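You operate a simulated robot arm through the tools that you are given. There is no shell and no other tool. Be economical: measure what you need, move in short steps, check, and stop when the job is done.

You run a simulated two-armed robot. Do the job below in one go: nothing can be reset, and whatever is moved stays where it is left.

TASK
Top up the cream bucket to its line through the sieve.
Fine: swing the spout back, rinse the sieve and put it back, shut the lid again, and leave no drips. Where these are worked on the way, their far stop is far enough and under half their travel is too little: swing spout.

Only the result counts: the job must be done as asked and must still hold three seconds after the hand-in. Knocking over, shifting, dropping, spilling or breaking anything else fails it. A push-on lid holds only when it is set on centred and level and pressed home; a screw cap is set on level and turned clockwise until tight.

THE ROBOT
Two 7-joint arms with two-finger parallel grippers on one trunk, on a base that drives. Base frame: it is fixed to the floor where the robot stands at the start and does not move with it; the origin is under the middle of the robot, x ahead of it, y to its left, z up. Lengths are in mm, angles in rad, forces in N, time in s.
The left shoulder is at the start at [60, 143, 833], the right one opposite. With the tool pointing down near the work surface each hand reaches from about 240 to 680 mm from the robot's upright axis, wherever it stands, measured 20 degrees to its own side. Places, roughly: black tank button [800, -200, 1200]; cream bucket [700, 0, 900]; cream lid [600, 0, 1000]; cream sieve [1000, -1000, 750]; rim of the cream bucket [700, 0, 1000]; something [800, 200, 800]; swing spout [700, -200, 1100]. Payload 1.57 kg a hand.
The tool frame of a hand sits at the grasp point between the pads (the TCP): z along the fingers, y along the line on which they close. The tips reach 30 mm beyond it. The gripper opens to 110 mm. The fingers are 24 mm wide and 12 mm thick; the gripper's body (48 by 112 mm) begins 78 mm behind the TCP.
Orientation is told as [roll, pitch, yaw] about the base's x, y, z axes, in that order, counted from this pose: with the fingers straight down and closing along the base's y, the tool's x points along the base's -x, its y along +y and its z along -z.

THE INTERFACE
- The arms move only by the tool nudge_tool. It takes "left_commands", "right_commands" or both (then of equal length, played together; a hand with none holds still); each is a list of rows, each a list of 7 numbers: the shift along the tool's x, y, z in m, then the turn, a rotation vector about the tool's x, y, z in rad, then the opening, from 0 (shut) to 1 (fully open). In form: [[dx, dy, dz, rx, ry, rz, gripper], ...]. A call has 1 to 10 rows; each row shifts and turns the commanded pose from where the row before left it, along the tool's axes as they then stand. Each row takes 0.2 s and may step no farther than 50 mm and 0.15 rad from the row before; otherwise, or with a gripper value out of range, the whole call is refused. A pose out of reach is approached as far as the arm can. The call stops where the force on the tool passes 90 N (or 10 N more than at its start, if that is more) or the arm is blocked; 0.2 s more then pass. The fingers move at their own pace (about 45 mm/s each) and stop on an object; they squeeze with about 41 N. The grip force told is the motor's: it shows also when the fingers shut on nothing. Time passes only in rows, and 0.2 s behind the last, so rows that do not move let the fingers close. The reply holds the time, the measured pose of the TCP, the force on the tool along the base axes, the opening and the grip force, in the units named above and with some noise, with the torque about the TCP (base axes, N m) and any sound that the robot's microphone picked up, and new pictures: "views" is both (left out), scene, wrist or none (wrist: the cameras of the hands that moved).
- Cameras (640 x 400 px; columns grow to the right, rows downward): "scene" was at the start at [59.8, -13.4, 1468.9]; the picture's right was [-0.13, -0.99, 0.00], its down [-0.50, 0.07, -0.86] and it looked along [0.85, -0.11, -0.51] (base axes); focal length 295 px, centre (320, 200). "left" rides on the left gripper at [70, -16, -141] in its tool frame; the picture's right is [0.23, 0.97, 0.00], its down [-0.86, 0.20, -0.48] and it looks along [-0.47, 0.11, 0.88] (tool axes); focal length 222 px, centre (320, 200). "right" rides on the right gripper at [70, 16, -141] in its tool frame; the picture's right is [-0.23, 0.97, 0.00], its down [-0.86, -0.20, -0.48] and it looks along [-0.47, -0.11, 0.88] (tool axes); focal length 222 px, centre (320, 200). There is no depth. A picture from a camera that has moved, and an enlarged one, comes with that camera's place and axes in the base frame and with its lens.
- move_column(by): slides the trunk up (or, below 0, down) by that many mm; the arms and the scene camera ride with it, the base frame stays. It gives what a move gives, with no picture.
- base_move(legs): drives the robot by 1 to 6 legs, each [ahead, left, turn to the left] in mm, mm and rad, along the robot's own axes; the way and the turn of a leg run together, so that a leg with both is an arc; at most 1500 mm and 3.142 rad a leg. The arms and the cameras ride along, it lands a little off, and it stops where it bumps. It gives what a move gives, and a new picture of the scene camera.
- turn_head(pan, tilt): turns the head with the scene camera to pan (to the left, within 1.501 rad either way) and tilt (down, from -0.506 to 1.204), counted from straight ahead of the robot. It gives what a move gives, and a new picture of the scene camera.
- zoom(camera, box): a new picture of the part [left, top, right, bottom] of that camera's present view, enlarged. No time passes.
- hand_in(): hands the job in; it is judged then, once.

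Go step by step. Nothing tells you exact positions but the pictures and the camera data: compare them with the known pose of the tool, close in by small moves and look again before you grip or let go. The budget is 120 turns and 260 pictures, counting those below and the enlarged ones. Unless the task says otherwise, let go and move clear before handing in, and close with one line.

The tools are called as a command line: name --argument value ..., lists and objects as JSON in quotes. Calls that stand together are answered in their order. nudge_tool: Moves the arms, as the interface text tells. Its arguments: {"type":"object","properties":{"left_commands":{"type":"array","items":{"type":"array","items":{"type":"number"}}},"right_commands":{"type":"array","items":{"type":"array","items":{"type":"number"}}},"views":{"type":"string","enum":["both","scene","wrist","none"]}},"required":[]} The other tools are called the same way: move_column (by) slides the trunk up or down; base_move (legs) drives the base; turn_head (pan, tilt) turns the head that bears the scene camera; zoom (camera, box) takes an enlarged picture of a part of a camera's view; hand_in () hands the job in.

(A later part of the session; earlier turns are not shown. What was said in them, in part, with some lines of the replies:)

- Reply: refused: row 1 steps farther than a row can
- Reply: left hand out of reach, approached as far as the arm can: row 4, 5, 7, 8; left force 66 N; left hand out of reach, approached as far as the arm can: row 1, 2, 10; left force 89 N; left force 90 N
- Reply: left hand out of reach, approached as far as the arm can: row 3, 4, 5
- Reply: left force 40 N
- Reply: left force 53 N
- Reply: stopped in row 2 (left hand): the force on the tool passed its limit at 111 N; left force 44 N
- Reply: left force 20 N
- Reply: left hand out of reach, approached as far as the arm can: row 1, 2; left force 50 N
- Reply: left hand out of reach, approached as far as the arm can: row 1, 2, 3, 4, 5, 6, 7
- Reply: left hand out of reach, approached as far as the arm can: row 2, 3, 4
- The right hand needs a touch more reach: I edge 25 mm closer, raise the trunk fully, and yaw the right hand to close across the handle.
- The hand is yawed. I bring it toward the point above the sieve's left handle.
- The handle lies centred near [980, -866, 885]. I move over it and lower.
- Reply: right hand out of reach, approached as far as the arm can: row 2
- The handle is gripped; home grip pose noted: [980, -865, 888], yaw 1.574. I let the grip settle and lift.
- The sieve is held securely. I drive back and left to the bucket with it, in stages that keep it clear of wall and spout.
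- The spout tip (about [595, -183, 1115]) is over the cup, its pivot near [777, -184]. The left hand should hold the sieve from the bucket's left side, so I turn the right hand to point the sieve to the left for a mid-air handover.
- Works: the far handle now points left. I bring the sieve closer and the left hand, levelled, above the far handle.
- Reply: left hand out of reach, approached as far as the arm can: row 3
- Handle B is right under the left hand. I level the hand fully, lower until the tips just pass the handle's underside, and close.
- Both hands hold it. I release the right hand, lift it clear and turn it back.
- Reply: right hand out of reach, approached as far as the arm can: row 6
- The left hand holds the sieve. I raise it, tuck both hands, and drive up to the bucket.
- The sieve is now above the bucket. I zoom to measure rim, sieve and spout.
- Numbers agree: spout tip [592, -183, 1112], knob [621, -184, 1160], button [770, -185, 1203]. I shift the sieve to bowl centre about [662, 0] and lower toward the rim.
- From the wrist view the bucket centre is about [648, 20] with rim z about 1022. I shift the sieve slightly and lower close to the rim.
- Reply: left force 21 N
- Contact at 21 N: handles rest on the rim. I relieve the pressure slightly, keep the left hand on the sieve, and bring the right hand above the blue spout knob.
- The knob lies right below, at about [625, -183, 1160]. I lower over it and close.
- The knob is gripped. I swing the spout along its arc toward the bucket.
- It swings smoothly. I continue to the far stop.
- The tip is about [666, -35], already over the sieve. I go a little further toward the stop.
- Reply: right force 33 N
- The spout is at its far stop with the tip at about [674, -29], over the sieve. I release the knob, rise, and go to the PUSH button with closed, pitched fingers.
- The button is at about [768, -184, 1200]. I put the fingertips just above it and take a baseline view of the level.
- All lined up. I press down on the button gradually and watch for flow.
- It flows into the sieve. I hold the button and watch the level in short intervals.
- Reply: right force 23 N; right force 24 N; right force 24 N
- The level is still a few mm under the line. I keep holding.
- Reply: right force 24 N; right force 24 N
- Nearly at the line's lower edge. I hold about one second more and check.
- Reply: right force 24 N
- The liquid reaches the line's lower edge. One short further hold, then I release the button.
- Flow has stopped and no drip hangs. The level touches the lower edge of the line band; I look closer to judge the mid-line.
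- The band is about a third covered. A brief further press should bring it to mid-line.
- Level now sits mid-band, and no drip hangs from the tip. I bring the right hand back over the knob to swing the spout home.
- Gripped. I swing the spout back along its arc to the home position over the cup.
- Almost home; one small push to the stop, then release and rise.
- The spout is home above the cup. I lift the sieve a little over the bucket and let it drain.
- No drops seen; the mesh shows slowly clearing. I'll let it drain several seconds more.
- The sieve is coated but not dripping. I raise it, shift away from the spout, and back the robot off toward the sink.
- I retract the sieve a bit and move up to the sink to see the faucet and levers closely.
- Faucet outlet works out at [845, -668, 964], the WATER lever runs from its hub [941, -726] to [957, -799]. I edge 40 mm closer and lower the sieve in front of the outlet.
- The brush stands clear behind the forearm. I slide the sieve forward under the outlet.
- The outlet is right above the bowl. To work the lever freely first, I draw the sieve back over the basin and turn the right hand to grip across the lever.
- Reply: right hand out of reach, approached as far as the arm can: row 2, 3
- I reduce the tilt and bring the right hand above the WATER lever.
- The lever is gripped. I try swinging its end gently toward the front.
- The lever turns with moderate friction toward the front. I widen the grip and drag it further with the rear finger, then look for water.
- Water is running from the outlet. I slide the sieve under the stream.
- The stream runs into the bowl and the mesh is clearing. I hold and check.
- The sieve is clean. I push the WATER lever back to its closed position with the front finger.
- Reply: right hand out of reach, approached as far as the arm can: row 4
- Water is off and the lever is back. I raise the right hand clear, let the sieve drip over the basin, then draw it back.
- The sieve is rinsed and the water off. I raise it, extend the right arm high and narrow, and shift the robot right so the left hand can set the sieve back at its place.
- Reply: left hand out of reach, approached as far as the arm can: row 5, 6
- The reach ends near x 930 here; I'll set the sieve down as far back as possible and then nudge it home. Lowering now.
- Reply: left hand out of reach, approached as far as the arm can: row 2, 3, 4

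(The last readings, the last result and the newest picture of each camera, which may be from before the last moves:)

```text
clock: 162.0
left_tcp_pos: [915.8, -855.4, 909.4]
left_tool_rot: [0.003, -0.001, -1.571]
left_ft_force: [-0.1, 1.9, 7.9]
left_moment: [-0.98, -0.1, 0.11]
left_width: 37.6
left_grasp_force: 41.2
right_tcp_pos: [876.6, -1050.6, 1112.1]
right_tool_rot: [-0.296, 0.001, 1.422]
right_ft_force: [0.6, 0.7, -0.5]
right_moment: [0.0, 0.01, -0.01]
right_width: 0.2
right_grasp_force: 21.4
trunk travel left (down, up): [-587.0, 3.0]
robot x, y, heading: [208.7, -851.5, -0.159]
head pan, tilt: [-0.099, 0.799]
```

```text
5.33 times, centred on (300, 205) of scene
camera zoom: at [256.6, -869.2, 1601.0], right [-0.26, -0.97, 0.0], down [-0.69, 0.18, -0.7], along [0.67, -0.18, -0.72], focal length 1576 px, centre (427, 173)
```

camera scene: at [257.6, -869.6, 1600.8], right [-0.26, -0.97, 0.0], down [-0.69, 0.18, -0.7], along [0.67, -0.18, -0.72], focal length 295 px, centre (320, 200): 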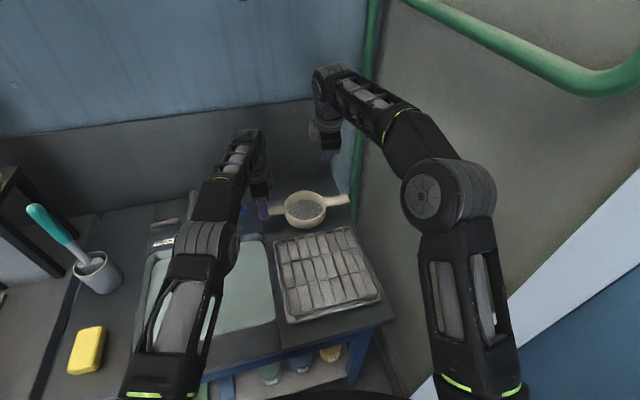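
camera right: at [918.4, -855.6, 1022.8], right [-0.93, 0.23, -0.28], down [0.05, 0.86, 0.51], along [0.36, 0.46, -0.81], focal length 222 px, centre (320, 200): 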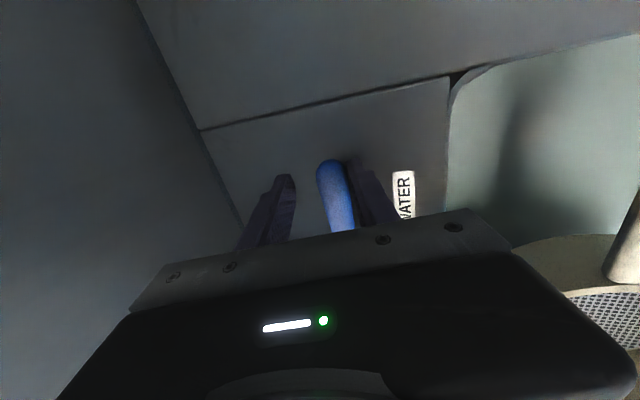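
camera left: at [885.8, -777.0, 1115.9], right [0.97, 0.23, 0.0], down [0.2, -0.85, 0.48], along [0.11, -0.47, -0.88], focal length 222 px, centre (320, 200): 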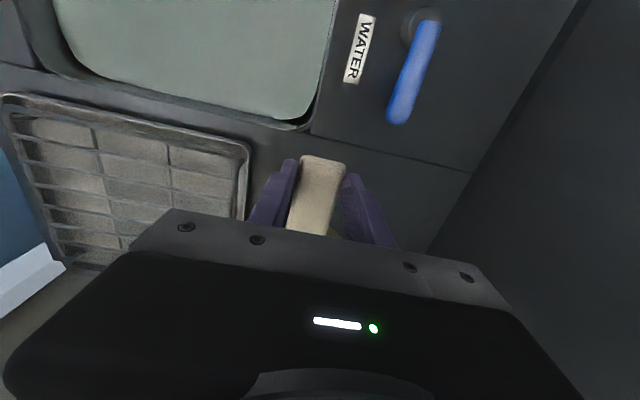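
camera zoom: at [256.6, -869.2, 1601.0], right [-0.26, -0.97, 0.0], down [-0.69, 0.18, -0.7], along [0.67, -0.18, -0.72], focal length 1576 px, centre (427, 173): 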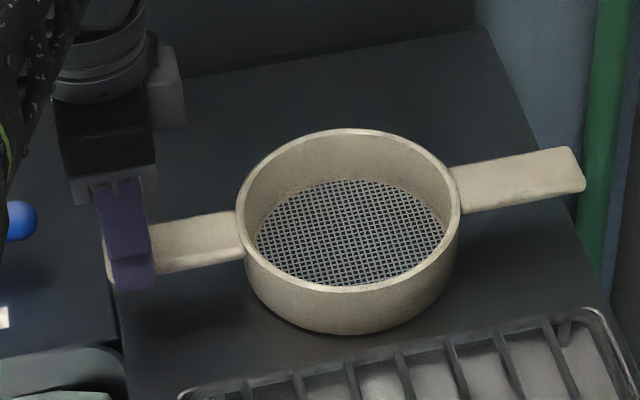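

The sieve sits on the bench at about [916, -981]. I release it, raise the left hand, and bring the right hand in front of the bowl to push it home.

nudge_tool --left_commands '[[0, 0, -0.001, 0, 0, 0, 0.6], [0, 0, 0, 0, 0, 0, 0.6], [0, 0, -0.03, 0, 0, 0, 0.6], [0.015, 0, -0.04, 0, 0, 0, 0.6], [0.02, -0.02, -0.03, 0, 0, 0, 0.6], [0, -0.02, 0, 0, 0, 0, 0.6], [0, 0, 0, 0, 0, 0, 0.6]]' --right_commands '[[0, 0, 0, 0, 0, 0, 0], [-0.0175, 0.0303, -0.0093, 0, 0, 0, 0], [-0.0175, 0.0303, -0.0093, 0, 0, 0, 0], [-0.0175, 0.0303, -0.0093, 0, 0, 0, 0], [0, 0.0119, 0.039, 0, 0, 0, 0], [0, 0.0119, 0.039, 0, 0, 0, 0], [0, 0.0119, 0.039, 0, 0, 0, 0]]'

zoom --camera "scene" --box '[220, 150, 380, 260]'

```text
clock: 163.6
left_tcp_pos: [872.0, -832.3, 976.3]
left_tool_rot: [0.001, -0.002, -1.571]
left_ft_force: [-0.7, -0.3, -0.5]
left_moment: [-0.03, -0.02, 0.0]
left_width: 66.1
left_grasp_force: 0.2
left hand out of reach, approached as far as the arm can: row 4
right_tcp_pos: [791.4, -984.6, 989.8]
right_tool_rot: [-0.297, 0.003, 1.42]
right_ft_force: [-0.7, -0.1, -0.6]
right_moment: [-0.01, 0.01, 0.03]
right_width: 0.0
right_grasp_force: 21.5
trunk travel left (down, up): [-587.0, 3.0]
robot x, y, heading: [206.8, -853.4, -0.159]
head pan, tilt: [-0.099, 0.799]
camera scene: at [257.8, -869.5, 1600.8], right [-0.26, -0.97, 0.0], down [-0.69, 0.18, -0.7], along [0.67, -0.18, -0.72], focal length 295 px, centre (320, 200)
camera right: at [726.1, -1043.9, 1119.9], right [-0.89, 0.36, -0.28], down [0.18, 0.84, 0.51], along [0.43, 0.41, -0.81], focal length 222 px, centre (320, 200)
camera left: at [856.8, -760.7, 1117.9], right [0.97, 0.23, 0.0], down [0.2, -0.85, 0.48], along [0.11, -0.47, -0.88], focal length 222 px, centre (320, 200)
```

scene: 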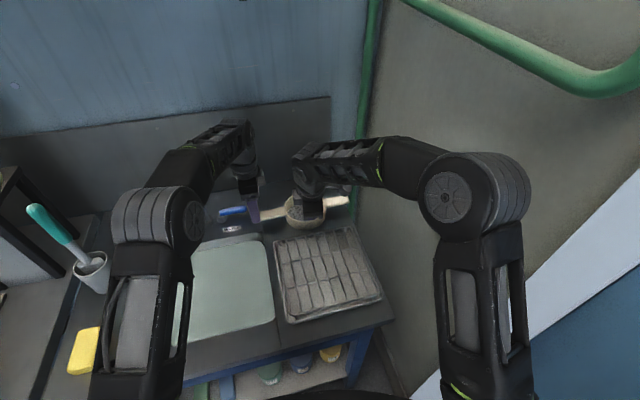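
right: 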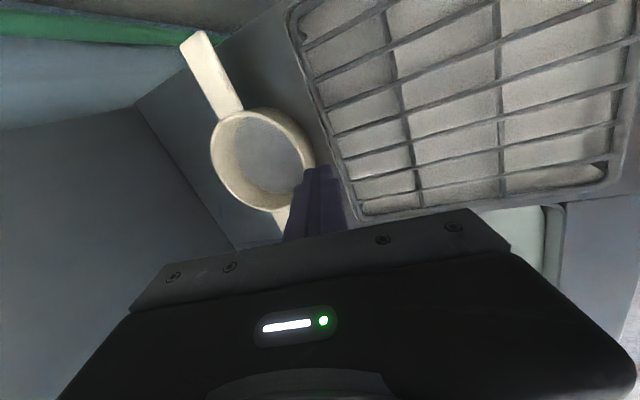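
left: 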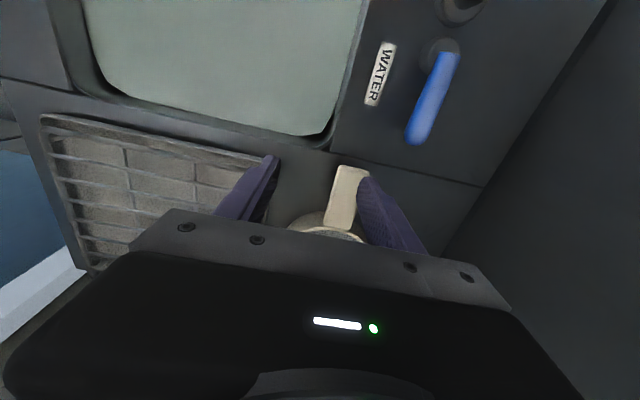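

```text
3.64 times, centred on (300, 205) of scene
camera zoom: at [257.8, -869.5, 1600.8], right [-0.26, -0.97, 0.0], down [-0.69, 0.18, -0.7], along [0.67, -0.18, -0.72], focal length 1074 px, centre (393, 182)
```

zoom: 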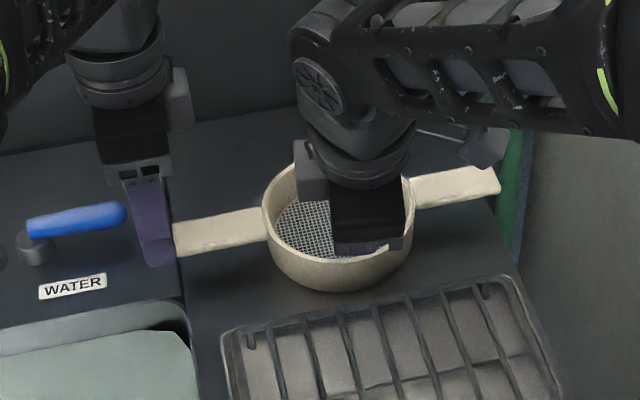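

Released cleanly. I lower the right fingertips in front of the bowl and push it gently rearward.

nudge_tool --right_commands '[[-0.001, 0.0049, 0.0398, 0, 0, 0, 0], [-0.001, 0.0049, 0.0398, 0, 0, 0, 0], [-0.0015, -0.0191, 0.0058, 0, 0, 0, 0], [-0.0015, -0.0191, 0.0058, 0, 0, 0, 0]]' --views "wrist"

zoom --camera "scene" --box '[220, 150, 380, 260]'

```text
clock: 164.6
left_tcp_pos: [872.4, -831.4, 977.4]
left_tool_rot: [0.002, 0.0, -1.57]
left_ft_force: [-0.3, -0.7, 0.2]
left_moment: [0.0, 0.0, -0.01]
left_width: 66.2
left_grasp_force: 0.0
right_tcp_pos: [847.0, -987.4, 909.7]
right_tool_rot: [-0.297, 0.002, 1.42]
right_ft_force: [0.0, -0.1, -0.7]
right_moment: [0.03, 0.01, 0.0]
right_width: 0.4
right_grasp_force: 20.8
trunk travel left (down, up): [-587.0, 3.0]
robot x, y, heading: [206.8, -852.3, -0.156]
head pan, tilt: [-0.099, 0.799]
camera right: at [780.5, -1047.5, 1040.3], right [-0.89, 0.36, -0.28], down [0.18, 0.84, 0.51], along [0.43, 0.41, -0.81], focal length 222 px, centre (320, 200)
```

right: 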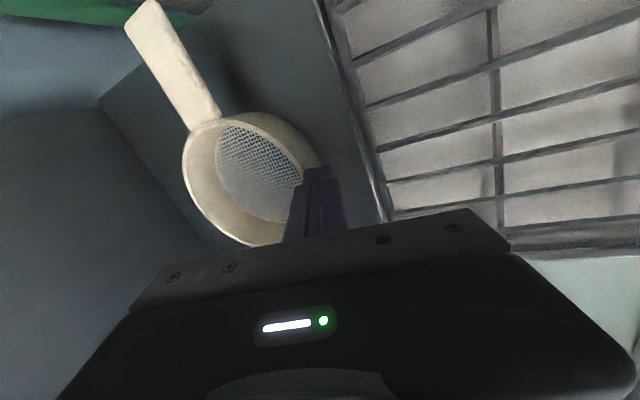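

```text
3.64 times, centred on (300, 205) of scene
camera zoom: at [257.5, -869.6, 1600.8], right [-0.26, -0.97, 0.0], down [-0.69, 0.18, -0.7], along [0.67, -0.18, -0.72], focal length 1074 px, centre (393, 182)
```

zoom: 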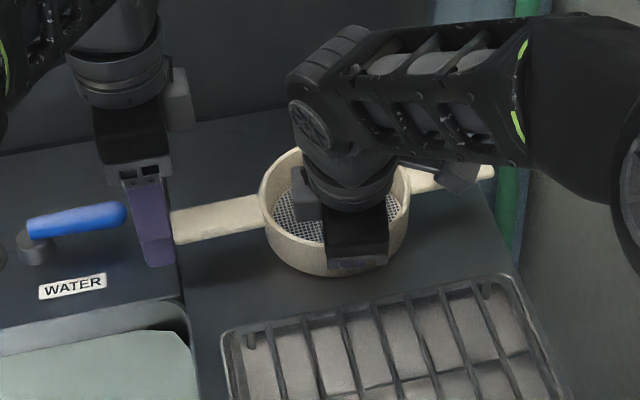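

It slides well. I push the remaining 38 mm.

nudge_tool --right_commands '[[-0.0015, -0.0181, 0.0055, 0, 0, 0, 0], [-0.0015, -0.0181, 0.0055, 0, 0, 0, 0], [0, 0, 0, 0, 0, 0, 0], [0, 0.03, -0.009, 0, 0, 0, 0], [0, -0.012, -0.039, 0, 0, 0, 0], [0, -0.012, -0.039, 0, 0, 0, 0], [0, 0.02, -0.04, 0, 0, 0, 0], [0, 0.03, -0.03, 0, 0, 0, 0]]' --views "wrist"

zoom --camera "scene" --box '[220, 150, 380, 260]'

```text
clock: 166.4
left_tcp_pos: [872.0, -832.2, 976.9]
left_tool_rot: [0.001, -0.003, -1.571]
left_ft_force: [0.2, -0.2, -0.4]
left_moment: [-0.02, -0.01, 0.02]
left_width: 66.1
left_grasp_force: 0.0
right_tcp_pos: [782.8, -977.2, 1044.5]
right_tool_rot: [-0.297, 0.002, 1.42]
right_ft_force: [-0.6, -1.0, 0.5]
right_moment: [0.01, -0.06, 0.04]
right_width: 0.0
right_grasp_force: 21.0
trunk travel left (down, up): [-587.0, 3.0]
robot x, y, heading: [205.2, -855.3, -0.163]
head pan, tilt: [-0.099, 0.799]
camera right: at [717.7, -1036.0, 1174.8], right [-0.89, 0.36, -0.29], down [0.18, 0.84, 0.51], along [0.43, 0.41, -0.81], focal length 222 px, centre (320, 200)
```

right: 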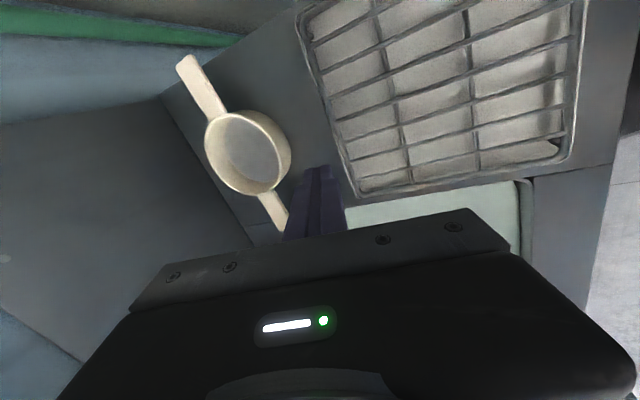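

```text
3.64 times, centred on (300, 205) of scene
camera zoom: at [255.9, -869.6, 1600.9], right [-0.26, -0.97, 0.0], down [-0.69, 0.18, -0.7], along [0.67, -0.18, -0.72], focal length 1074 px, centre (393, 182)
```

zoom: 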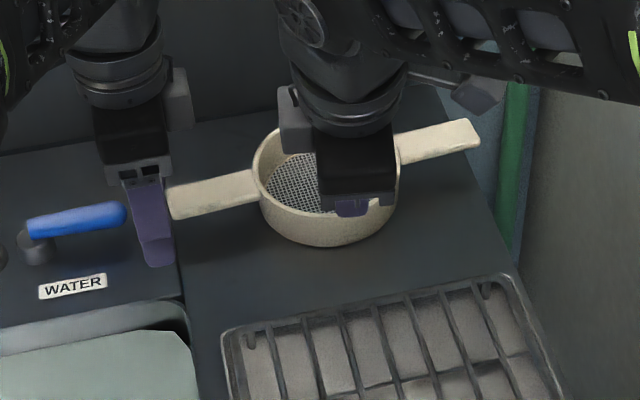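

The sieve is back at its spot (about [973, -983]). Now I retract the left hand, raise the right, and drive back to the cream bucket to shut the lid.

nudge_tool --left_commands '[[0, -0.03, -0.02, 0, 0, 0, 0.45], [0, -0.03, -0.02, 0, 0, 0, 0.45], [0, -0.03, -0.02, 0, 0, 0, 0.45], [0, -0.03, -0.02, 0, 0, 0, 0.45], [0, -0.03, -0.02, 0, 0, 0, 0.45], [0, -0.03, -0.02, 0, 0, 0, 0.45], [0, -0.03, -0.02, 0, 0, 0, 0.45], [0, -0.03, -0.02, 0, 0, 0, 0.45]]' --right_commands '[[0, -0.0037, -0.012, 0, 0, 0, 0], [0, -0.0037, -0.012, 0, 0, 0, 0], [0, -0.0037, -0.012, 0, 0, 0, 0], [0, -0.0037, -0.012, 0, 0, 0, 0], [0, -0.0037, -0.012, 0, 0, 0, 0], [0, -0.0037, -0.012, 0, 0, 0, 0], [0, -0.0037, -0.012, 0, 0, 0, 0], [0, -0.0037, -0.012, 0, 0, 0, 0]]' --views "none"

base_move --legs '[[-350, 0, 0], [0, 0, 0.16], [0, 800, 0]]'

turn_head --pan 0.0 --tilt 0.5

```text
clock: 168.2
left_tcp_pos: [628.5, -831.5, 1138.4]
left_tool_rot: [0.003, -0.003, -1.569]
left_ft_force: [1.1, -0.7, 0.0]
left_moment: [-0.02, -0.03, 0.02]
left_width: 49.5
left_grasp_force: 0.0
right_tcp_pos: [784.0, -975.3, 1144.8]
right_tool_rot: [-0.297, 0.002, 1.421]
right_ft_force: [-0.9, 1.3, 0.5]
right_moment: [-0.03, -0.03, 0.02]
right_width: 0.4
right_grasp_force: 21.0
trunk travel left (down, up): [-587.0, 3.0]
robot x, y, heading: [215.4, -851.4, -0.159]
head pan, tilt: [-0.099, 0.799]
```

```text
clock: 175.0
left_tcp_pos: [275.0, 96.3, 1137.2]
left_tool_rot: [0.003, -0.002, -1.413]
left_ft_force: [0.5, -0.2, -0.2]
left_moment: [-0.03, 0.05, 0.0]
left_width: 49.4
left_grasp_force: 0.1
right_tcp_pos: [450.5, -23.0, 1143.8]
right_tool_rot: [-0.296, 0.001, 1.579]
right_ft_force: [0.9, 0.0, 0.4]
right_moment: [-0.01, 0.02, 0.02]
right_width: 0.1
right_grasp_force: 21.4
trunk travel left (down, up): [-587.0, 3.0]
robot x, y, heading: [-138.6, 6.4, 0.001]
head pan, tilt: [-0.099, 0.799]
camera scene: at [-88.7, -0.7, 1600.8], right [-0.1, -0.99, 0.0], down [-0.71, 0.07, -0.7], along [0.69, -0.07, -0.72], focal length 295 px, centre (320, 200)
```

scene: 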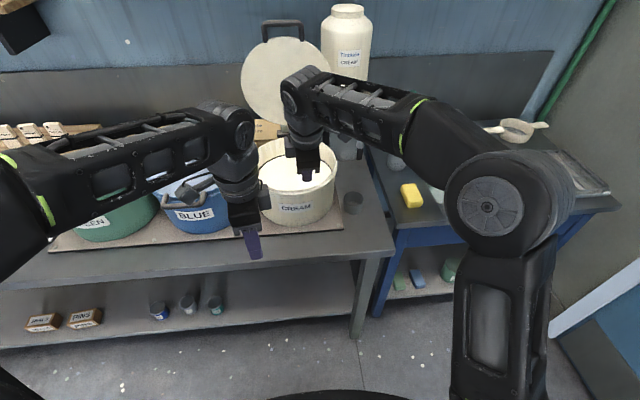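

```text
clock: 175.8
left_tcp_pos: [275.3, 94.5, 1137.9]
left_tool_rot: [0.001, -0.003, -1.413]
left_ft_force: [-0.6, 0.4, 0.2]
left_moment: [-0.01, 0.05, 0.02]
left_width: 49.2
left_grasp_force: 0.1
right_tcp_pos: [450.2, -23.2, 1143.3]
right_tool_rot: [-0.296, 0.004, 1.578]
right_ft_force: [-0.9, 0.2, 0.3]
right_moment: [-0.02, 0.03, 0.02]
right_width: 0.0
right_grasp_force: 21.2
trunk travel left (down, up): [-587.0, 3.0]
robot x, y, heading: [-138.8, 9.0, -0.001]
head pan, tilt: [0.0, 0.499]
camera scene: at [-78.0, 6.7, 1626.7], right [0.0, -1.0, 0.0], down [-0.48, 0.0, -0.88], along [0.88, 0.0, -0.48], focal length 295 px, centre (320, 200)
```

scene: 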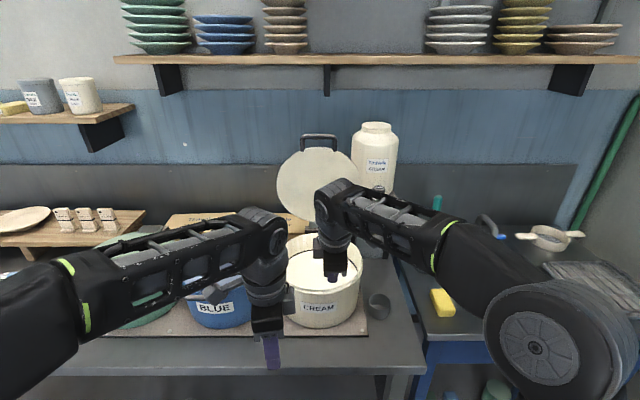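

I tuck the right hand, square the left hand's yaw, drive up to the bucket, and bring the left hand in a forward-pointing pose in front of the open lid's bar (about [850, 10, 1340]).

nudge_tool --right_commands '[[0.037, 0.0205, -0.0063, 0, 0, 0, 0], [0.037, 0.0205, -0.0063, 0, 0, 0, 0], [0.037, 0.0205, -0.0063, 0, 0, 0, 0], [0.037, 0.0205, -0.0063, 0, 0, 0, 0], [0.037, 0.0205, -0.0063, 0, 0, 0, 0], [0.037, 0.0205, -0.0063, 0, 0, 0, 0], [0.037, 0.0205, -0.0063, 0, 0, 0, 0]]' --left_commands '[[0, 0, 0, 0, 0, 0.08, 0.5], [0, 0, 0, 0, 0, 0.077, 0.5], [0, 0, 0, 0, 0, 0, 0.5], [0, 0, 0, 0, 0, 0, 0.5], [0, 0, 0, 0, 0, 0, 0.5], [0, 0, 0, 0, 0, 0, 0.5], [0, 0, 0, 0, 0, 0, 0.5]]' --views "none"

base_move --legs '[[260, 0, 0]]'

nudge_tool --left_commands '[[-0.0085, 0.0247, -0.0222, -0.13, 0, 0, 0.5], [-0.0085, 0.0274, -0.0188, -0.13, 0, 0, 0.5], [-0.0085, 0.0296, -0.0151, -0.13, 0, 0, 0.5], [-0.0085, 0.0313, -0.0111, -0.13, 0, 0, 0.5], [-0.0085, 0.0325, -0.007, -0.13, 0, 0, 0.5], [-0.0085, 0.0331, -0.0027, -0.13, 0, 0, 0.5], [-0.0085, 0.0332, 0.0016, -0.13, 0, 0, 0.5], [-0.0085, 0.0327, 0.0059, -0.13, 0, 0, 0.5], [-0.0085, 0.0316, 0.0101, -0.13, 0, 0, 0.5], [-0.0085, 0.0301, 0.0141, -0.13, 0, 0, 0.5]]'

```text
clock: 177.4
left_tcp_pos: [274.1, 94.2, 1138.4]
left_tool_rot: [0.003, 0.002, -1.572]
left_ft_force: [0.7, 0.4, -0.8]
left_moment: [0.01, -0.01, 0.0]
left_width: 54.8
left_grasp_force: 0.0
right_tcp_pos: [300.7, -284.0, 1144.3]
right_tool_rot: [-0.297, 0.001, 1.578]
right_ft_force: [0.3, -0.1, 0.8]
right_moment: [0.03, -0.02, 0.01]
right_width: 0.0
right_grasp_force: 21.0
trunk travel left (down, up): [-587.0, 3.0]
robot x, y, heading: [-140.3, 10.3, 0.002]
head pan, tilt: [0.0, 0.499]
```

```text
clock: 179.3
left_tcp_pos: [536.8, 93.8, 1137.7]
left_tool_rot: [-0.002, 0.001, -1.571]
left_ft_force: [0.5, -0.3, 0.2]
left_moment: [-0.02, 0.04, 0.01]
left_width: 55.0
left_grasp_force: 0.0
right_tcp_pos: [562.4, -284.6, 1144.0]
right_tool_rot: [-0.295, 0.001, 1.576]
right_ft_force: [0.2, 0.7, -0.2]
right_moment: [0.0, 0.0, 0.01]
right_width: 0.0
right_grasp_force: 21.5
trunk travel left (down, up): [-587.0, 3.0]
robot x, y, heading: [119.4, 10.0, -0.003]
head pan, tilt: [0.0, 0.499]
camera scene: at [183.6, 5.9, 1626.7], right [0.0, -1.0, 0.0], down [-0.48, 0.0, -0.88], along [0.88, 0.0, -0.48], focal length 295 px, centre (320, 200)
```

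scene: 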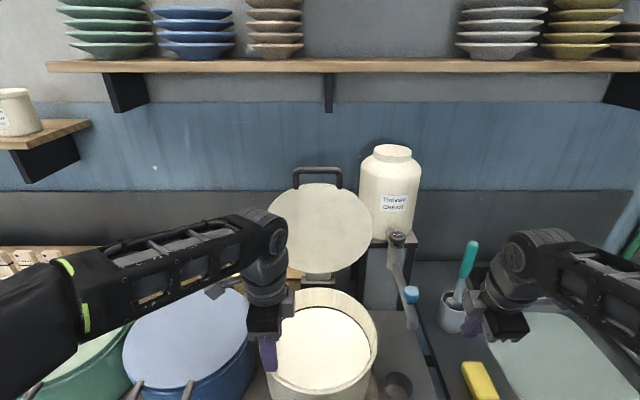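

```text
clock: 181.5
left_tcp_pos: [781.9, 7.0, 1362.7]
left_tool_rot: [1.305, -0.002, -1.574]
left_ft_force: [-0.1, -0.1, -0.1]
left_moment: [0.01, -0.02, 0.01]
left_width: 54.7
left_grasp_force: 0.0
right_tcp_pos: [560.4, -285.1, 1143.8]
right_tool_rot: [-0.298, 0.002, 1.575]
right_ft_force: [-0.1, -0.5, 0.4]
right_moment: [0.0, -0.02, 0.01]
right_width: 0.0
right_grasp_force: 21.4
trunk travel left (down, up): [-587.0, 3.0]
robot x, y, heading: [119.9, 8.0, -0.003]
head pan, tilt: [0.0, 0.499]
camera scene: at [181.6, 4.7, 1626.9], right [0.0, -1.0, 0.0], down [-0.48, 0.0, -0.88], along [0.88, 0.0, -0.48], focal length 295 px, centre (320, 200)
camera left: at [642.2, 77.6, 1383.0], right [0.26, 0.23, 0.94], down [-0.41, -0.85, 0.32], along [0.87, -0.47, -0.12], focal length 222 px, centre (320, 200)
```

scene: 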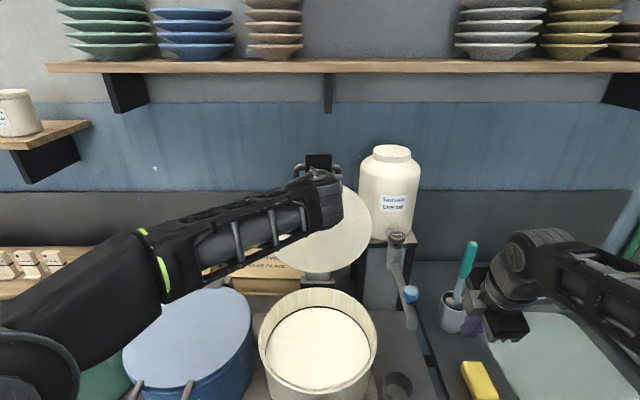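
left: 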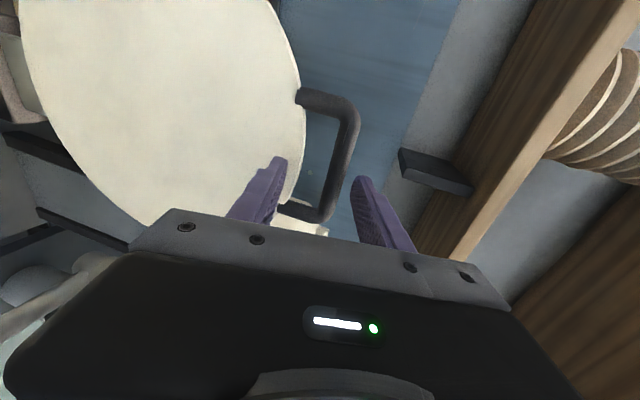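

From this view the bar is about [840, 10, 1361], which refits the hinge to [827, 1015], radius 347. I advance to straddle the bar with the fingertips.

nudge_tool --left_commands '[[0, 0.0137, 0.01, 0, 0, 0, 0.45], [0, 0, 0.02, 0, 0, 0, 0.45]]' --views "wrist"

```text
clock: 182.1
left_tcp_pos: [816.3, 9.7, 1365.2]
left_tool_rot: [1.301, -0.001, -1.572]
left_ft_force: [-0.2, -0.1, 0.0]
left_moment: [0.0, 0.0, -0.03]
left_width: 49.1
left_grasp_force: 0.1
right_tcp_pos: [560.7, -283.9, 1144.0]
right_tool_rot: [-0.297, 0.0, 1.576]
right_ft_force: [0.0, -0.1, 0.2]
right_moment: [-0.01, 0.03, 0.0]
right_width: 0.0
right_grasp_force: 21.3
trunk travel left (down, up): [-587.0, 3.0]
robot x, y, heading: [122.5, 7.4, -0.007]
head pan, tilt: [0.0, 0.499]
camera left: at [676.4, 79.3, 1386.3], right [0.26, 0.23, 0.94], down [-0.41, -0.85, 0.32], along [0.87, -0.47, -0.13], focal length 222 px, centre (320, 200)
```

left: 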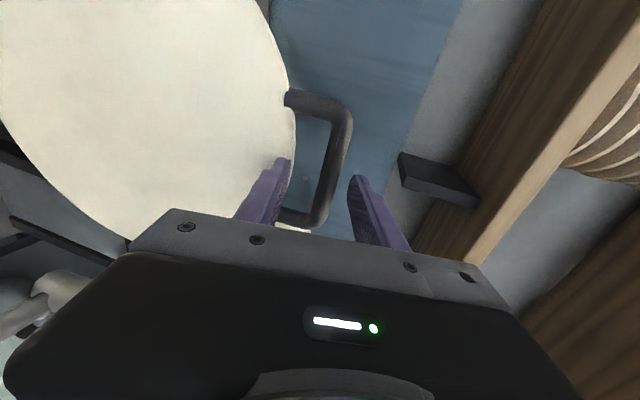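

The bar is a bit further (about x 860). I advance another 22 mm.

nudge_tool --left_commands '[[0, 0.001, 0.012, 0, 0, 0, 0.45], [0, 0.001, 0.012, 0, 0, 0, 0.45]]' --views "both"

zoom --camera "scene" --box '[270, 130, 370, 210]'

```text
clock: 182.7
left_tcp_pos: [827.6, 9.0, 1367.1]
left_tool_rot: [1.308, -0.004, -1.57]
left_ft_force: [-50.0, 7.3, 5.0]
left_moment: [0.73, 1.64, 0.2]
left_width: 56.5
left_grasp_force: 3.9
right_tcp_pos: [552.1, -282.7, 1147.6]
right_tool_rot: [-0.305, 0.004, 1.578]
right_ft_force: [-0.6, 0.2, 0.5]
right_moment: [0.02, 0.0, -0.04]
right_width: 0.1
right_grasp_force: 21.4
trunk travel left (down, up): [-587.0, 3.0]
robot x, y, heading: [122.2, 6.5, -0.003]
head pan, tilt: [0.0, 0.499]
camera scene: at [170.1, 7.4, 1627.3], right [0.0, -1.0, 0.0], down [-0.47, 0.0, -0.88], along [0.88, 0.0, -0.47], focal length 295 px, centre (320, 200)
camera left: at [687.7, 79.6, 1387.1], right [0.25, 0.23, 0.94], down [-0.41, -0.85, 0.32], along [0.88, -0.47, -0.12], focal length 222 px, centre (320, 200)
```

scene: 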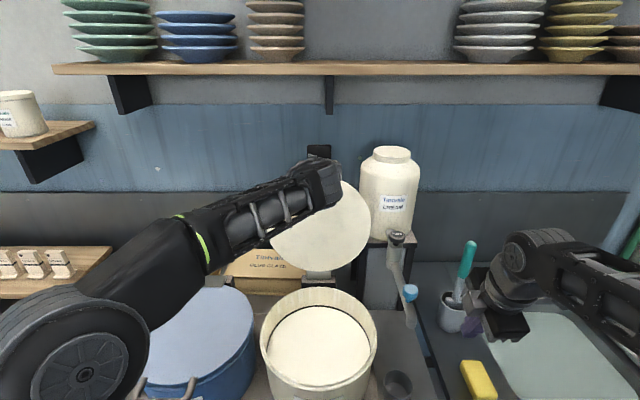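
left: 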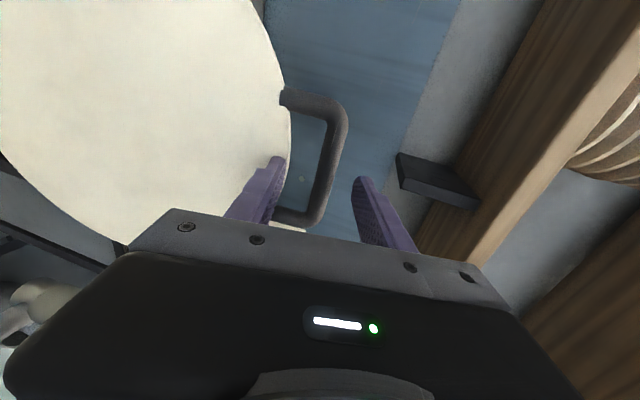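

```text
5.00 times, centred on (320, 170) of scene
camera zoom: at [170.1, 7.4, 1627.3], right [0.0, -1.0, 0.0], down [-0.47, 0.0, -0.88], along [0.88, 0.0, -0.47], focal length 1477 px, centre (320, 350)
```

zoom: 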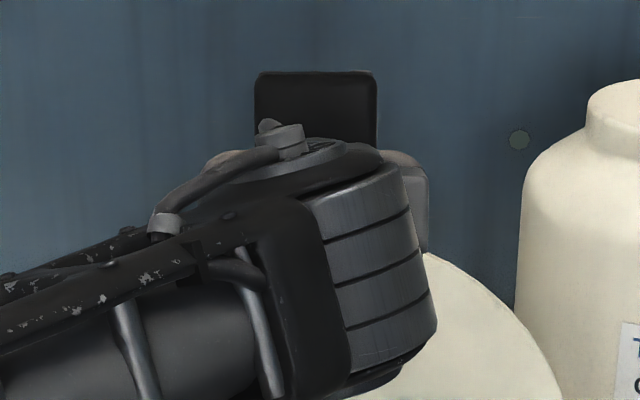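

The lower finger touched the lid's face. I back off, raise 12 mm, narrow the gripper and re-approach the bar.

nudge_tool --left_commands '[[0, 0, -0.02, 0, 0, 0, 0.45], [0, 0.0116, -0.0032, 0, 0, 0, 0.27], [0, 0, 0, 0, 0, 0, 0.27], [0, 0, 0, 0, 0, 0, 0.27]]' --views "wrist"

```text
clock: 183.7
left_tcp_pos: [819.0, 7.5, 1377.9]
left_tool_rot: [1.301, -0.001, -1.571]
left_ft_force: [-1.1, 0.7, -0.2]
left_moment: [-0.02, 0.0, 0.02]
left_width: 29.9
left_grasp_force: 0.2
right_tcp_pos: [560.3, -285.0, 1144.1]
right_tool_rot: [-0.297, 0.0, 1.576]
right_ft_force: [0.3, 0.7, 0.0]
right_moment: [0.0, 0.01, -0.04]
right_width: 0.1
right_grasp_force: 21.6
trunk travel left (down, up): [-587.0, 3.0]
robot x, y, heading: [120.4, 8.5, -0.006]
head pan, tilt: [0.0, 0.499]
camera left: at [679.3, 79.0, 1399.0], right [0.26, 0.23, 0.94], down [-0.41, -0.85, 0.32], along [0.88, -0.47, -0.13], focal length 222 px, centre (320, 200)
```

left: 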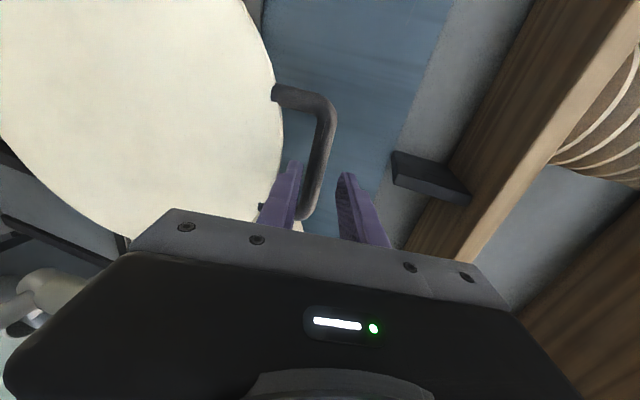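

Now the fingers frame the bar properly. I advance and close on it.

nudge_tool --left_commands '[[0, 0, 0.013, 0, 0, 0, 0.27], [0, 0, 0.012, 0, 0, 0, 0.27], [0, 0, 0, 0, 0, 0, 0.0], [0, 0, 0, 0, 0, 0, 0.0], [0, 0, 0, 0, 0, 0, 0.0]]' --views "wrist"

```text
clock: 184.9
left_tcp_pos: [842.1, 8.3, 1365.3]
left_tool_rot: [1.293, 0.003, -1.571]
left_ft_force: [-17.5, 2.2, -27.7]
left_moment: [0.51, 0.54, 0.12]
left_width: 15.9
left_grasp_force: 31.6
right_tcp_pos: [560.4, -283.9, 1144.4]
right_tool_rot: [-0.297, 0.002, 1.575]
right_ft_force: [-0.1, 0.1, -0.5]
right_moment: [0.01, -0.01, -0.02]
right_width: 0.0
right_grasp_force: 21.2
trunk travel left (down, up): [-587.0, 3.0]
robot x, y, heading: [121.3, 11.3, 0.003]
head pan, tilt: [0.0, 0.499]
camera left: at [703.4, 79.1, 1389.0], right [0.27, 0.23, 0.94], down [-0.41, -0.86, 0.32], along [0.87, -0.47, -0.14], focal length 222 px, centre (320, 200)
```

left: 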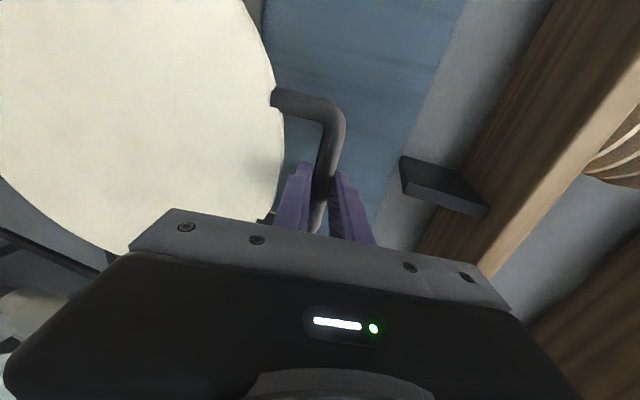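

Gripped. With the refitted hinge [830, 1014] and radius 349, I pull the lid forward along its arc, first four steps.

nudge_tool --left_commands '[[0, -0.0106, -0.037, 0.08, 0, 0, 0], [0, -0.0176, -0.0347, 0.08, 0, 0, 0], [0, -0.0215, -0.0308, 0.08, 0, 0, 0], [0, -0.0273, -0.026, 0.08, 0, 0, 0]]' --views "wrist"

```text
clock: 185.9
left_tcp_pos: [689.2, 8.9, 1353.1]
left_tool_rot: [0.99, -0.002, -1.573]
left_ft_force: [-7.4, -0.4, 21.6]
left_moment: [0.62, -0.27, -0.17]
left_width: 15.6
left_grasp_force: 31.2
right_tcp_pos: [558.0, -284.9, 1145.4]
right_tool_rot: [-0.298, 0.003, 1.574]
right_ft_force: [0.2, 0.4, -0.1]
right_moment: [0.03, 0.02, -0.01]
right_width: 0.0
right_grasp_force: 21.5
trunk travel left (down, up): [-587.0, 3.0]
robot x, y, heading: [117.3, 6.4, -0.005]
head pan, tilt: [0.0, 0.499]
camera left: at [563.3, 80.1, 1417.5], right [0.54, 0.23, 0.81], down [-0.29, -0.85, 0.43], along [0.79, -0.47, -0.39], focal length 222 px, centre (320, 200)
```

left: 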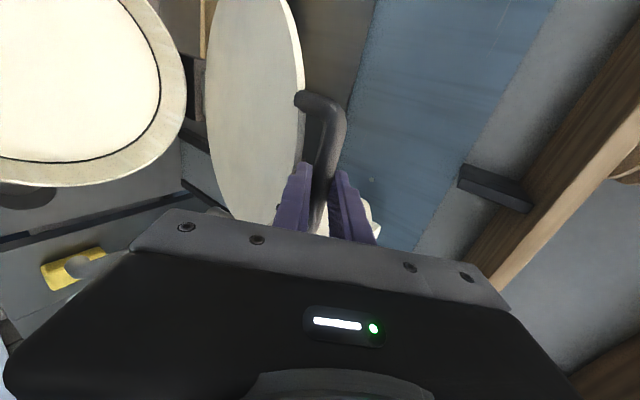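

Very smooth. I continue down the arc.

nudge_tool --left_commands '[[0, -0.0314, -0.0202, 0.08, 0, 0, 0], [0, -0.0349, -0.0137, 0.08, 0, 0, 0], [0, -0.0368, -0.0067, 0.08, 0, 0, 0], [0, -0.0373, 0.0006, 0.08, 0, 0, 0], [0, -0.0364, 0.0078, 0.08, 0, 0, 0], [0, -0.0345, 0.0148, 0.08, 0, 0, 0]]' --views "wrist"

```text
clock: 187.3
left_tcp_pos: [523.2, 9.3, 1205.6]
left_tool_rot: [0.5, -0.002, -1.572]
left_ft_force: [-4.5, -3.6, 3.3]
left_moment: [-0.22, -0.33, 0.25]
left_width: 15.9
left_grasp_force: 30.9
right_tcp_pos: [560.8, -284.8, 1145.1]
right_tool_rot: [-0.296, 0.001, 1.575]
right_ft_force: [-0.6, 0.0, 0.1]
right_moment: [-0.02, 0.01, 0.0]
right_width: 0.0
right_grasp_force: 20.9
trunk travel left (down, up): [-587.0, 3.0]
robot x, y, heading: [121.8, 11.8, -0.001]
head pan, tilt: [0.0, 0.499]
camera left: at [442.5, 79.7, 1321.5], right [0.85, 0.23, 0.47], down [-0.05, -0.86, 0.52], along [0.52, -0.47, -0.72], focal length 222 px, centre (320, 200)
```

left: 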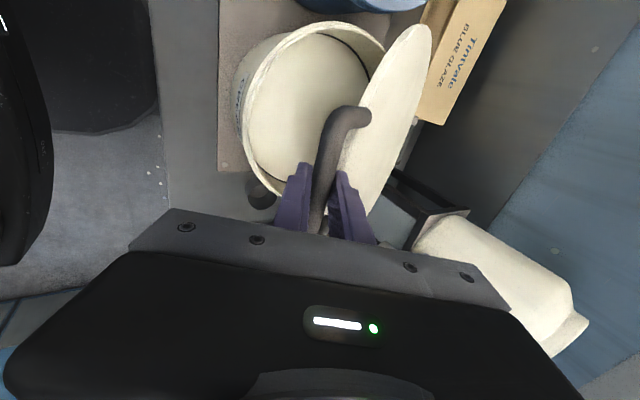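

nudge_tool --left_commands '[[0, -0.0309, 0.0212, 0.08, 0, 0, 0], [0, -0.0264, 0.0268, 0.08, 0, 0, 0], [0, -0.0209, 0.0317, 0.08, 0, 0, 0], [0, -0.0145, 0.0351, 0.08, 0, 0, 0], [0, -0.003, 0.012, 0.04, 0, 0, 0], [0, -0.002, 0.008, 0.04, 0, 0, 0]]' --views "both"

```text
clock: 188.7
left_tcp_pos: [480.3, 10.5, 1042.8]
left_tool_rot: [0.101, -0.003, -1.571]
left_ft_force: [6.7, 2.0, -1.4]
left_moment: [-0.3, -0.07, 0.65]
left_width: 15.9
left_grasp_force: 31.6
right_tcp_pos: [561.4, -283.9, 1144.6]
right_tool_rot: [-0.296, 0.004, 1.576]
right_ft_force: [-0.3, 0.0, 0.4]
right_moment: [0.0, 0.0, -0.03]
right_width: 0.0
right_grasp_force: 21.1
trunk travel left (down, up): [-587.0, 3.0]
robot x, y, heading: [121.9, 6.6, -0.003]
head pan, tilt: [0.0, 0.499]
camera scene: at [183.3, 6.3, 1626.7], right [0.0, -1.0, 0.0], down [-0.48, 0.0, -0.88], along [0.88, 0.0, -0.48], focal length 295 px, centre (320, 200)
camera left: at [450.8, 80.2, 1180.2], right [0.97, 0.23, 0.1], down [0.15, -0.85, 0.5], along [0.2, -0.47, -0.86], focal length 222 px, centre (320, 200)
```

scene: 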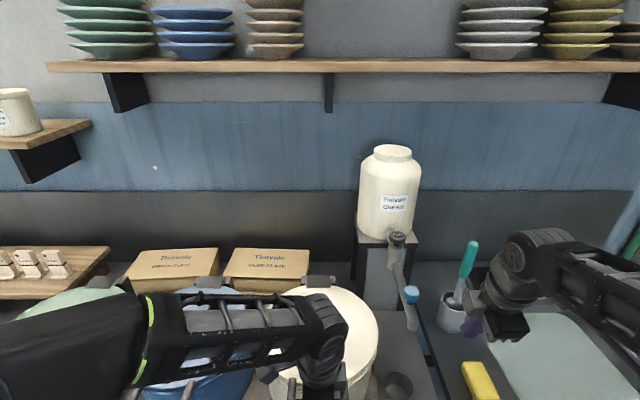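
left: 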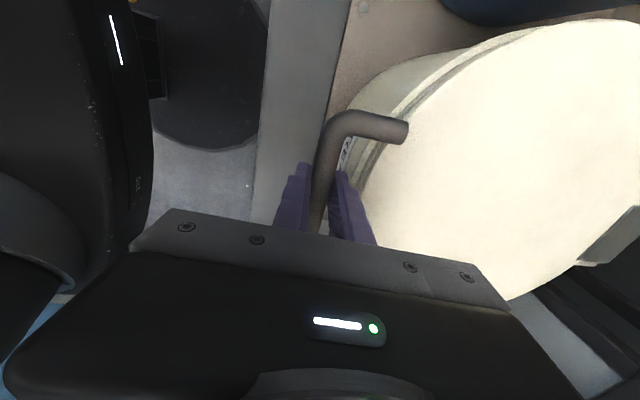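

The lid is nearly shut; I lower the last few millimetres and press lightly.

nudge_tool --left_commands '[[0, 0, 0.004, 0, 0, 0, 0], [0, 0, 0.004, 0, 0, 0, 0]]' --views "wrist"

```text
clock: 189.3
left_tcp_pos: [479.7, 9.0, 1034.9]
left_tool_rot: [0.101, 0.0, -1.571]
left_ft_force: [2.9, 4.1, 0.4]
left_moment: [-0.2, -0.11, 0.67]
left_width: 15.8
left_grasp_force: 30.8
right_tcp_pos: [561.1, -283.5, 1144.9]
right_tool_rot: [-0.299, 0.003, 1.576]
right_ft_force: [0.0, -0.1, 0.4]
right_moment: [0.01, 0.0, 0.04]
right_width: 0.1
right_grasp_force: 21.2
trunk travel left (down, up): [-587.0, 3.0]
robot x, y, heading: [116.2, 5.2, -0.004]
head pan, tilt: [0.0, 0.499]
camera left: at [450.8, 80.1, 1172.6], right [0.97, 0.23, 0.1], down [0.15, -0.85, 0.5], along [0.2, -0.47, -0.86], focal length 222 px, centre (320, 200)
```

left: 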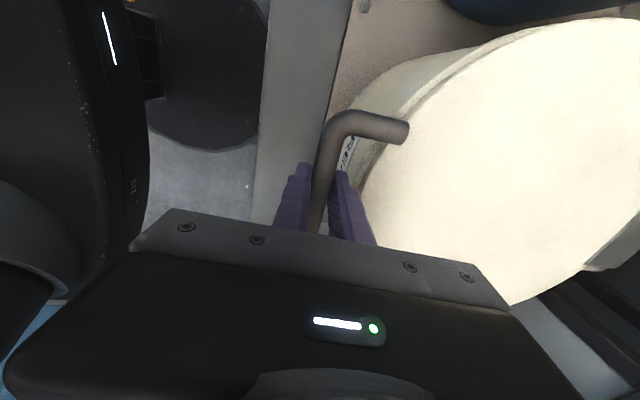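

Still no contact; a few millimetres further, watching the force.

nudge_tool --left_commands '[[0, 0, 0.004, 0, 0, 0, 0], [0, 0, 0.003, 0, 0, 0, 0], [0, 0, 0.003, 0, 0, 0, 0]]' --views "wrist"

```text
clock: 190.1
left_tcp_pos: [481.4, 8.2, 1025.3]
left_tool_rot: [0.107, -0.003, -1.573]
left_ft_force: [0.9, 2.0, 27.2]
left_moment: [-0.15, 0.02, 0.77]
left_width: 16.1
left_grasp_force: 31.8
right_tcp_pos: [558.4, -285.0, 1145.3]
right_tool_rot: [-0.296, 0.0, 1.576]
right_ft_force: [0.4, -0.2, 0.4]
right_moment: [-0.01, 0.01, 0.02]
right_width: 0.1
right_grasp_force: 21.4
trunk travel left (down, up): [-587.0, 3.0]
robot x, y, heading: [120.2, 6.7, -0.004]
head pan, tilt: [0.0, 0.499]
camera left: at [451.0, 79.1, 1163.5], right [0.97, 0.23, 0.1], down [0.15, -0.85, 0.5], along [0.2, -0.47, -0.86], focal length 222 px, centre (320, 200)
```

left: 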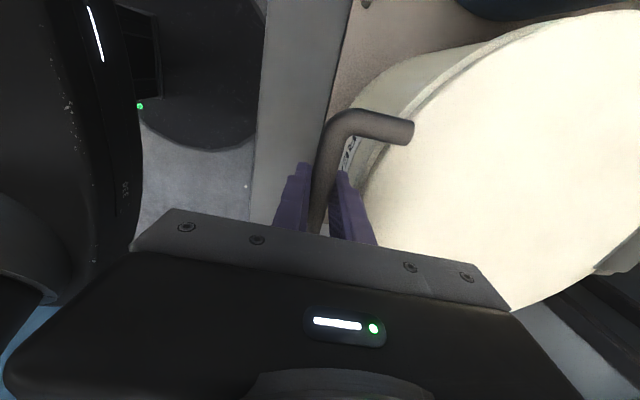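

27 N upward: the lid is shut. I open slightly, rise clear, retreat, and check the whole scene.

nudge_tool --left_commands '[[0, 0, 0, 0, 0, 0, 0.22], [0, 0, 0, 0, 0, 0, 0.22], [0, 0, -0.03, 0, 0, 0, 0.22], [0, 0, -0.04, 0, 0, 0, 0.3], [0, 0, -0.03, 0, 0, 0, 0.3], [0, -0.04, 0, 0, 0, 0, 0.3], [0, -0.03, 0, 0, 0, 0, 0.3]]' --views "none"

base_move --legs '[[-250, -60, 0]]'

turn_head --pan -0.25 --tilt 0.6

zoom --camera "scene" --box '[150, 100, 400, 300]'

```text
clock: 191.7
left_tcp_pos: [401.3, 9.3, 1118.7]
left_tool_rot: [0.102, 0.002, -1.574]
left_ft_force: [0.1, 0.1, 0.6]
left_moment: [0.0, -0.04, -0.02]
left_width: 32.9
left_grasp_force: 0.1
right_tcp_pos: [559.4, -283.8, 1143.7]
right_tool_rot: [-0.297, 0.003, 1.576]
right_ft_force: [-0.7, 0.0, 0.9]
right_moment: [-0.04, 0.0, -0.02]
right_width: 0.0
right_grasp_force: 20.8
trunk travel left (down, up): [-587.0, 3.0]
robot x, y, heading: [123.9, 5.5, -0.0]
head pan, tilt: [0.0, 0.499]
```

```text
clock: 193.6
left_tcp_pos: [149.3, -49.4, 1117.6]
left_tool_rot: [0.103, -0.001, -1.571]
left_ft_force: [0.3, -0.5, 0.4]
left_moment: [0.03, -0.02, 0.0]
left_width: 32.7
left_grasp_force: 0.0
right_tcp_pos: [309.8, -342.4, 1144.5]
right_tool_rot: [-0.298, 0.003, 1.577]
right_ft_force: [-0.4, -0.4, -0.6]
right_moment: [0.01, -0.03, 0.03]
right_width: 0.0
right_grasp_force: 21.1
trunk travel left (down, up): [-587.0, 3.0]
robot x, y, heading: [-128.0, -49.0, -0.004]
head pan, tilt: [0.0, 0.499]
camera scene: at [-69.8, -53.7, 1626.9], right [0.0, -1.0, 0.0], down [-0.48, 0.0, -0.88], along [0.88, 0.0, -0.48], focal length 295 px, centre (320, 200)
```

scene: 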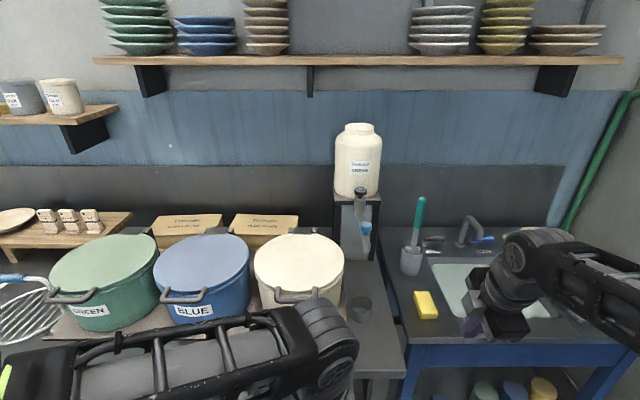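

```text
clock: 194.3
left_tcp_pos: [151.0, -50.4, 1117.7]
left_tool_rot: [0.103, 0.0, -1.57]
left_ft_force: [0.9, -1.1, 0.0]
left_moment: [0.0, 0.02, -0.01]
left_width: 32.8
left_grasp_force: 0.1
right_tcp_pos: [310.4, -342.7, 1143.7]
right_tool_rot: [-0.297, 0.002, 1.578]
right_ft_force: [-0.9, -0.2, 0.3]
right_moment: [0.02, 0.02, 0.0]
right_width: 0.2
right_grasp_force: 21.2
trunk travel left (down, up): [-587.0, 3.0]
robot x, y, heading: [-130.6, -53.3, -0.001]
head pan, tilt: [-0.25, 0.6]
camera scene: at [-73.8, -75.1, 1617.7], right [-0.25, -0.97, 0.0], down [-0.55, 0.14, -0.83], along [0.8, -0.2, -0.56], focal length 295 px, centre (320, 200)
```

scene: 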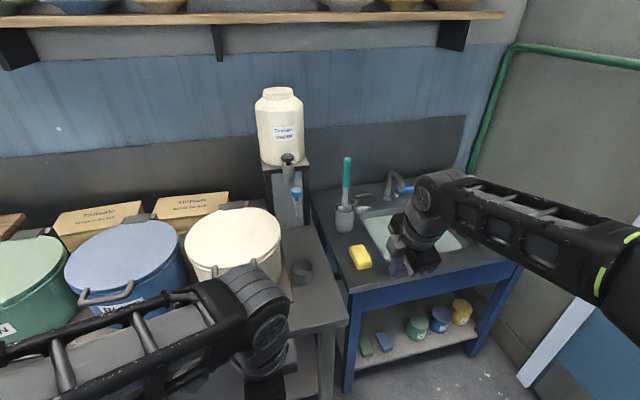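

```text
2.00 times, centred on (275, 200) of scene
camera zoom: at [-73.8, -75.1, 1617.7], right [-0.25, -0.97, 0.0], down [-0.55, 0.14, -0.83], along [0.8, -0.2, -0.56], focal length 591 px, centre (410, 200)
```

zoom: 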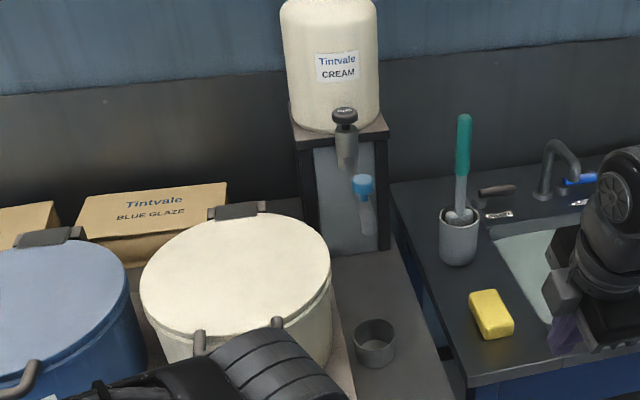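

Everything seems in place. One close check for drips on spout, cup, table and bench.

zoom --camera "scene" --box '[260, 170, 340, 300]'

zoom --camera "scene" --box '[230, 250, 430, 400]'

turn_head --pan -0.6 --tilt 0.75

```text
3.08 times, centred on (300, 235) of scene
camera zoom: at [-73.8, -75.1, 1617.7], right [-0.25, -0.97, 0.0], down [-0.55, 0.14, -0.83], along [0.8, -0.2, -0.56], focal length 909 px, centre (382, 92)
```

zoom: 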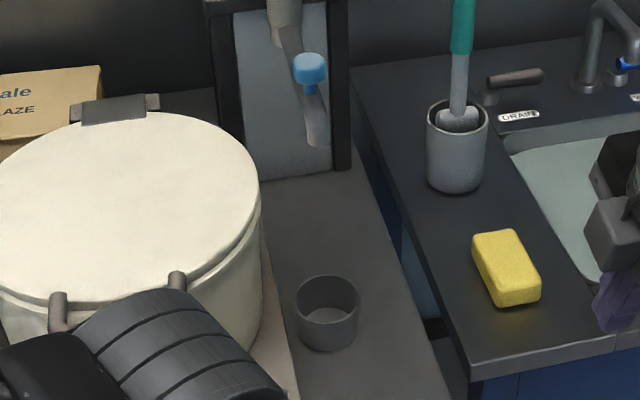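

```text
2.67 times, centred on (330, 325) of scene
camera zoom: at [-73.8, -75.1, 1617.7], right [-0.25, -0.97, 0.0], down [-0.55, 0.14, -0.83], along [0.8, -0.2, -0.56], focal length 788 px, centre (293, -133)
```

zoom: 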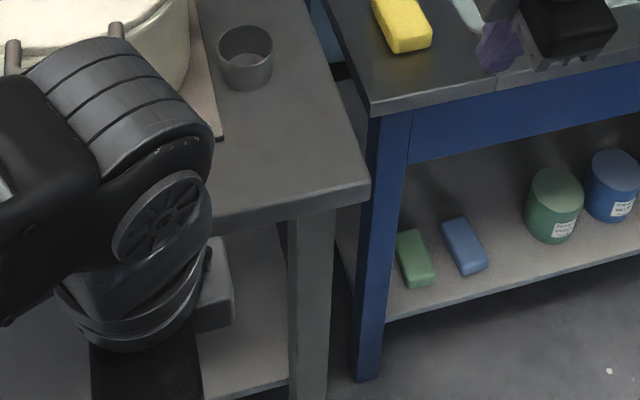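

```text
clock: 195.2
left_tcp_pos: [150.9, -49.9, 1117.6]
left_tool_rot: [0.102, 0.0, -1.572]
left_ft_force: [0.1, -0.1, -0.3]
left_moment: [0.01, -0.03, -0.01]
left_width: 32.9
left_grasp_force: 0.0
right_tcp_pos: [311.6, -343.2, 1143.9]
right_tool_rot: [-0.297, 0.002, 1.578]
right_ft_force: [-0.2, -0.8, 1.0]
right_moment: [0.02, -0.04, -0.02]
right_width: 0.0
right_grasp_force: 21.0
trunk travel left (down, up): [-587.0, 3.0]
robot x, y, heading: [-129.6, -51.1, 0.002]
head pan, tilt: [-0.6, 0.75]
camera scene: at [-91.1, -100.1, 1604.9], right [-0.57, -0.82, 0.0], down [-0.56, 0.39, -0.73], along [0.6, -0.41, -0.68], focal length 295 px, centre (320, 200)
```

scene: 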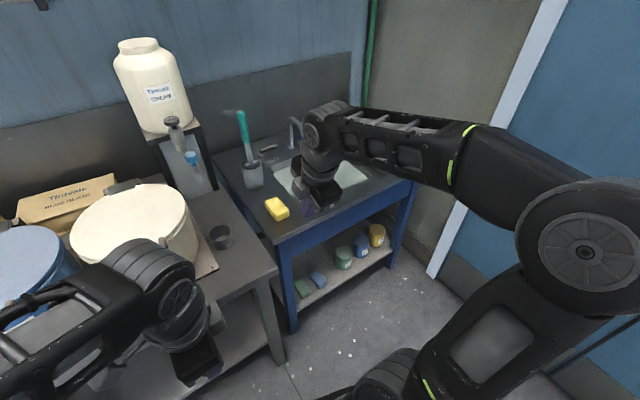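

Table, cup, spout and bench show no drips; the floor specks were there from the start. All parts are in place, so I hand in.

hand_in

```text
The job is handed in.
```

The cream bucket is topped up through the sieve to about the middle of its line. The spout is swung back over the cup, and the lid is shut. The sieve is rinsed and back within about 10 mm of where it stood, the water is off, and I saw no drips on the spout, table or bench.
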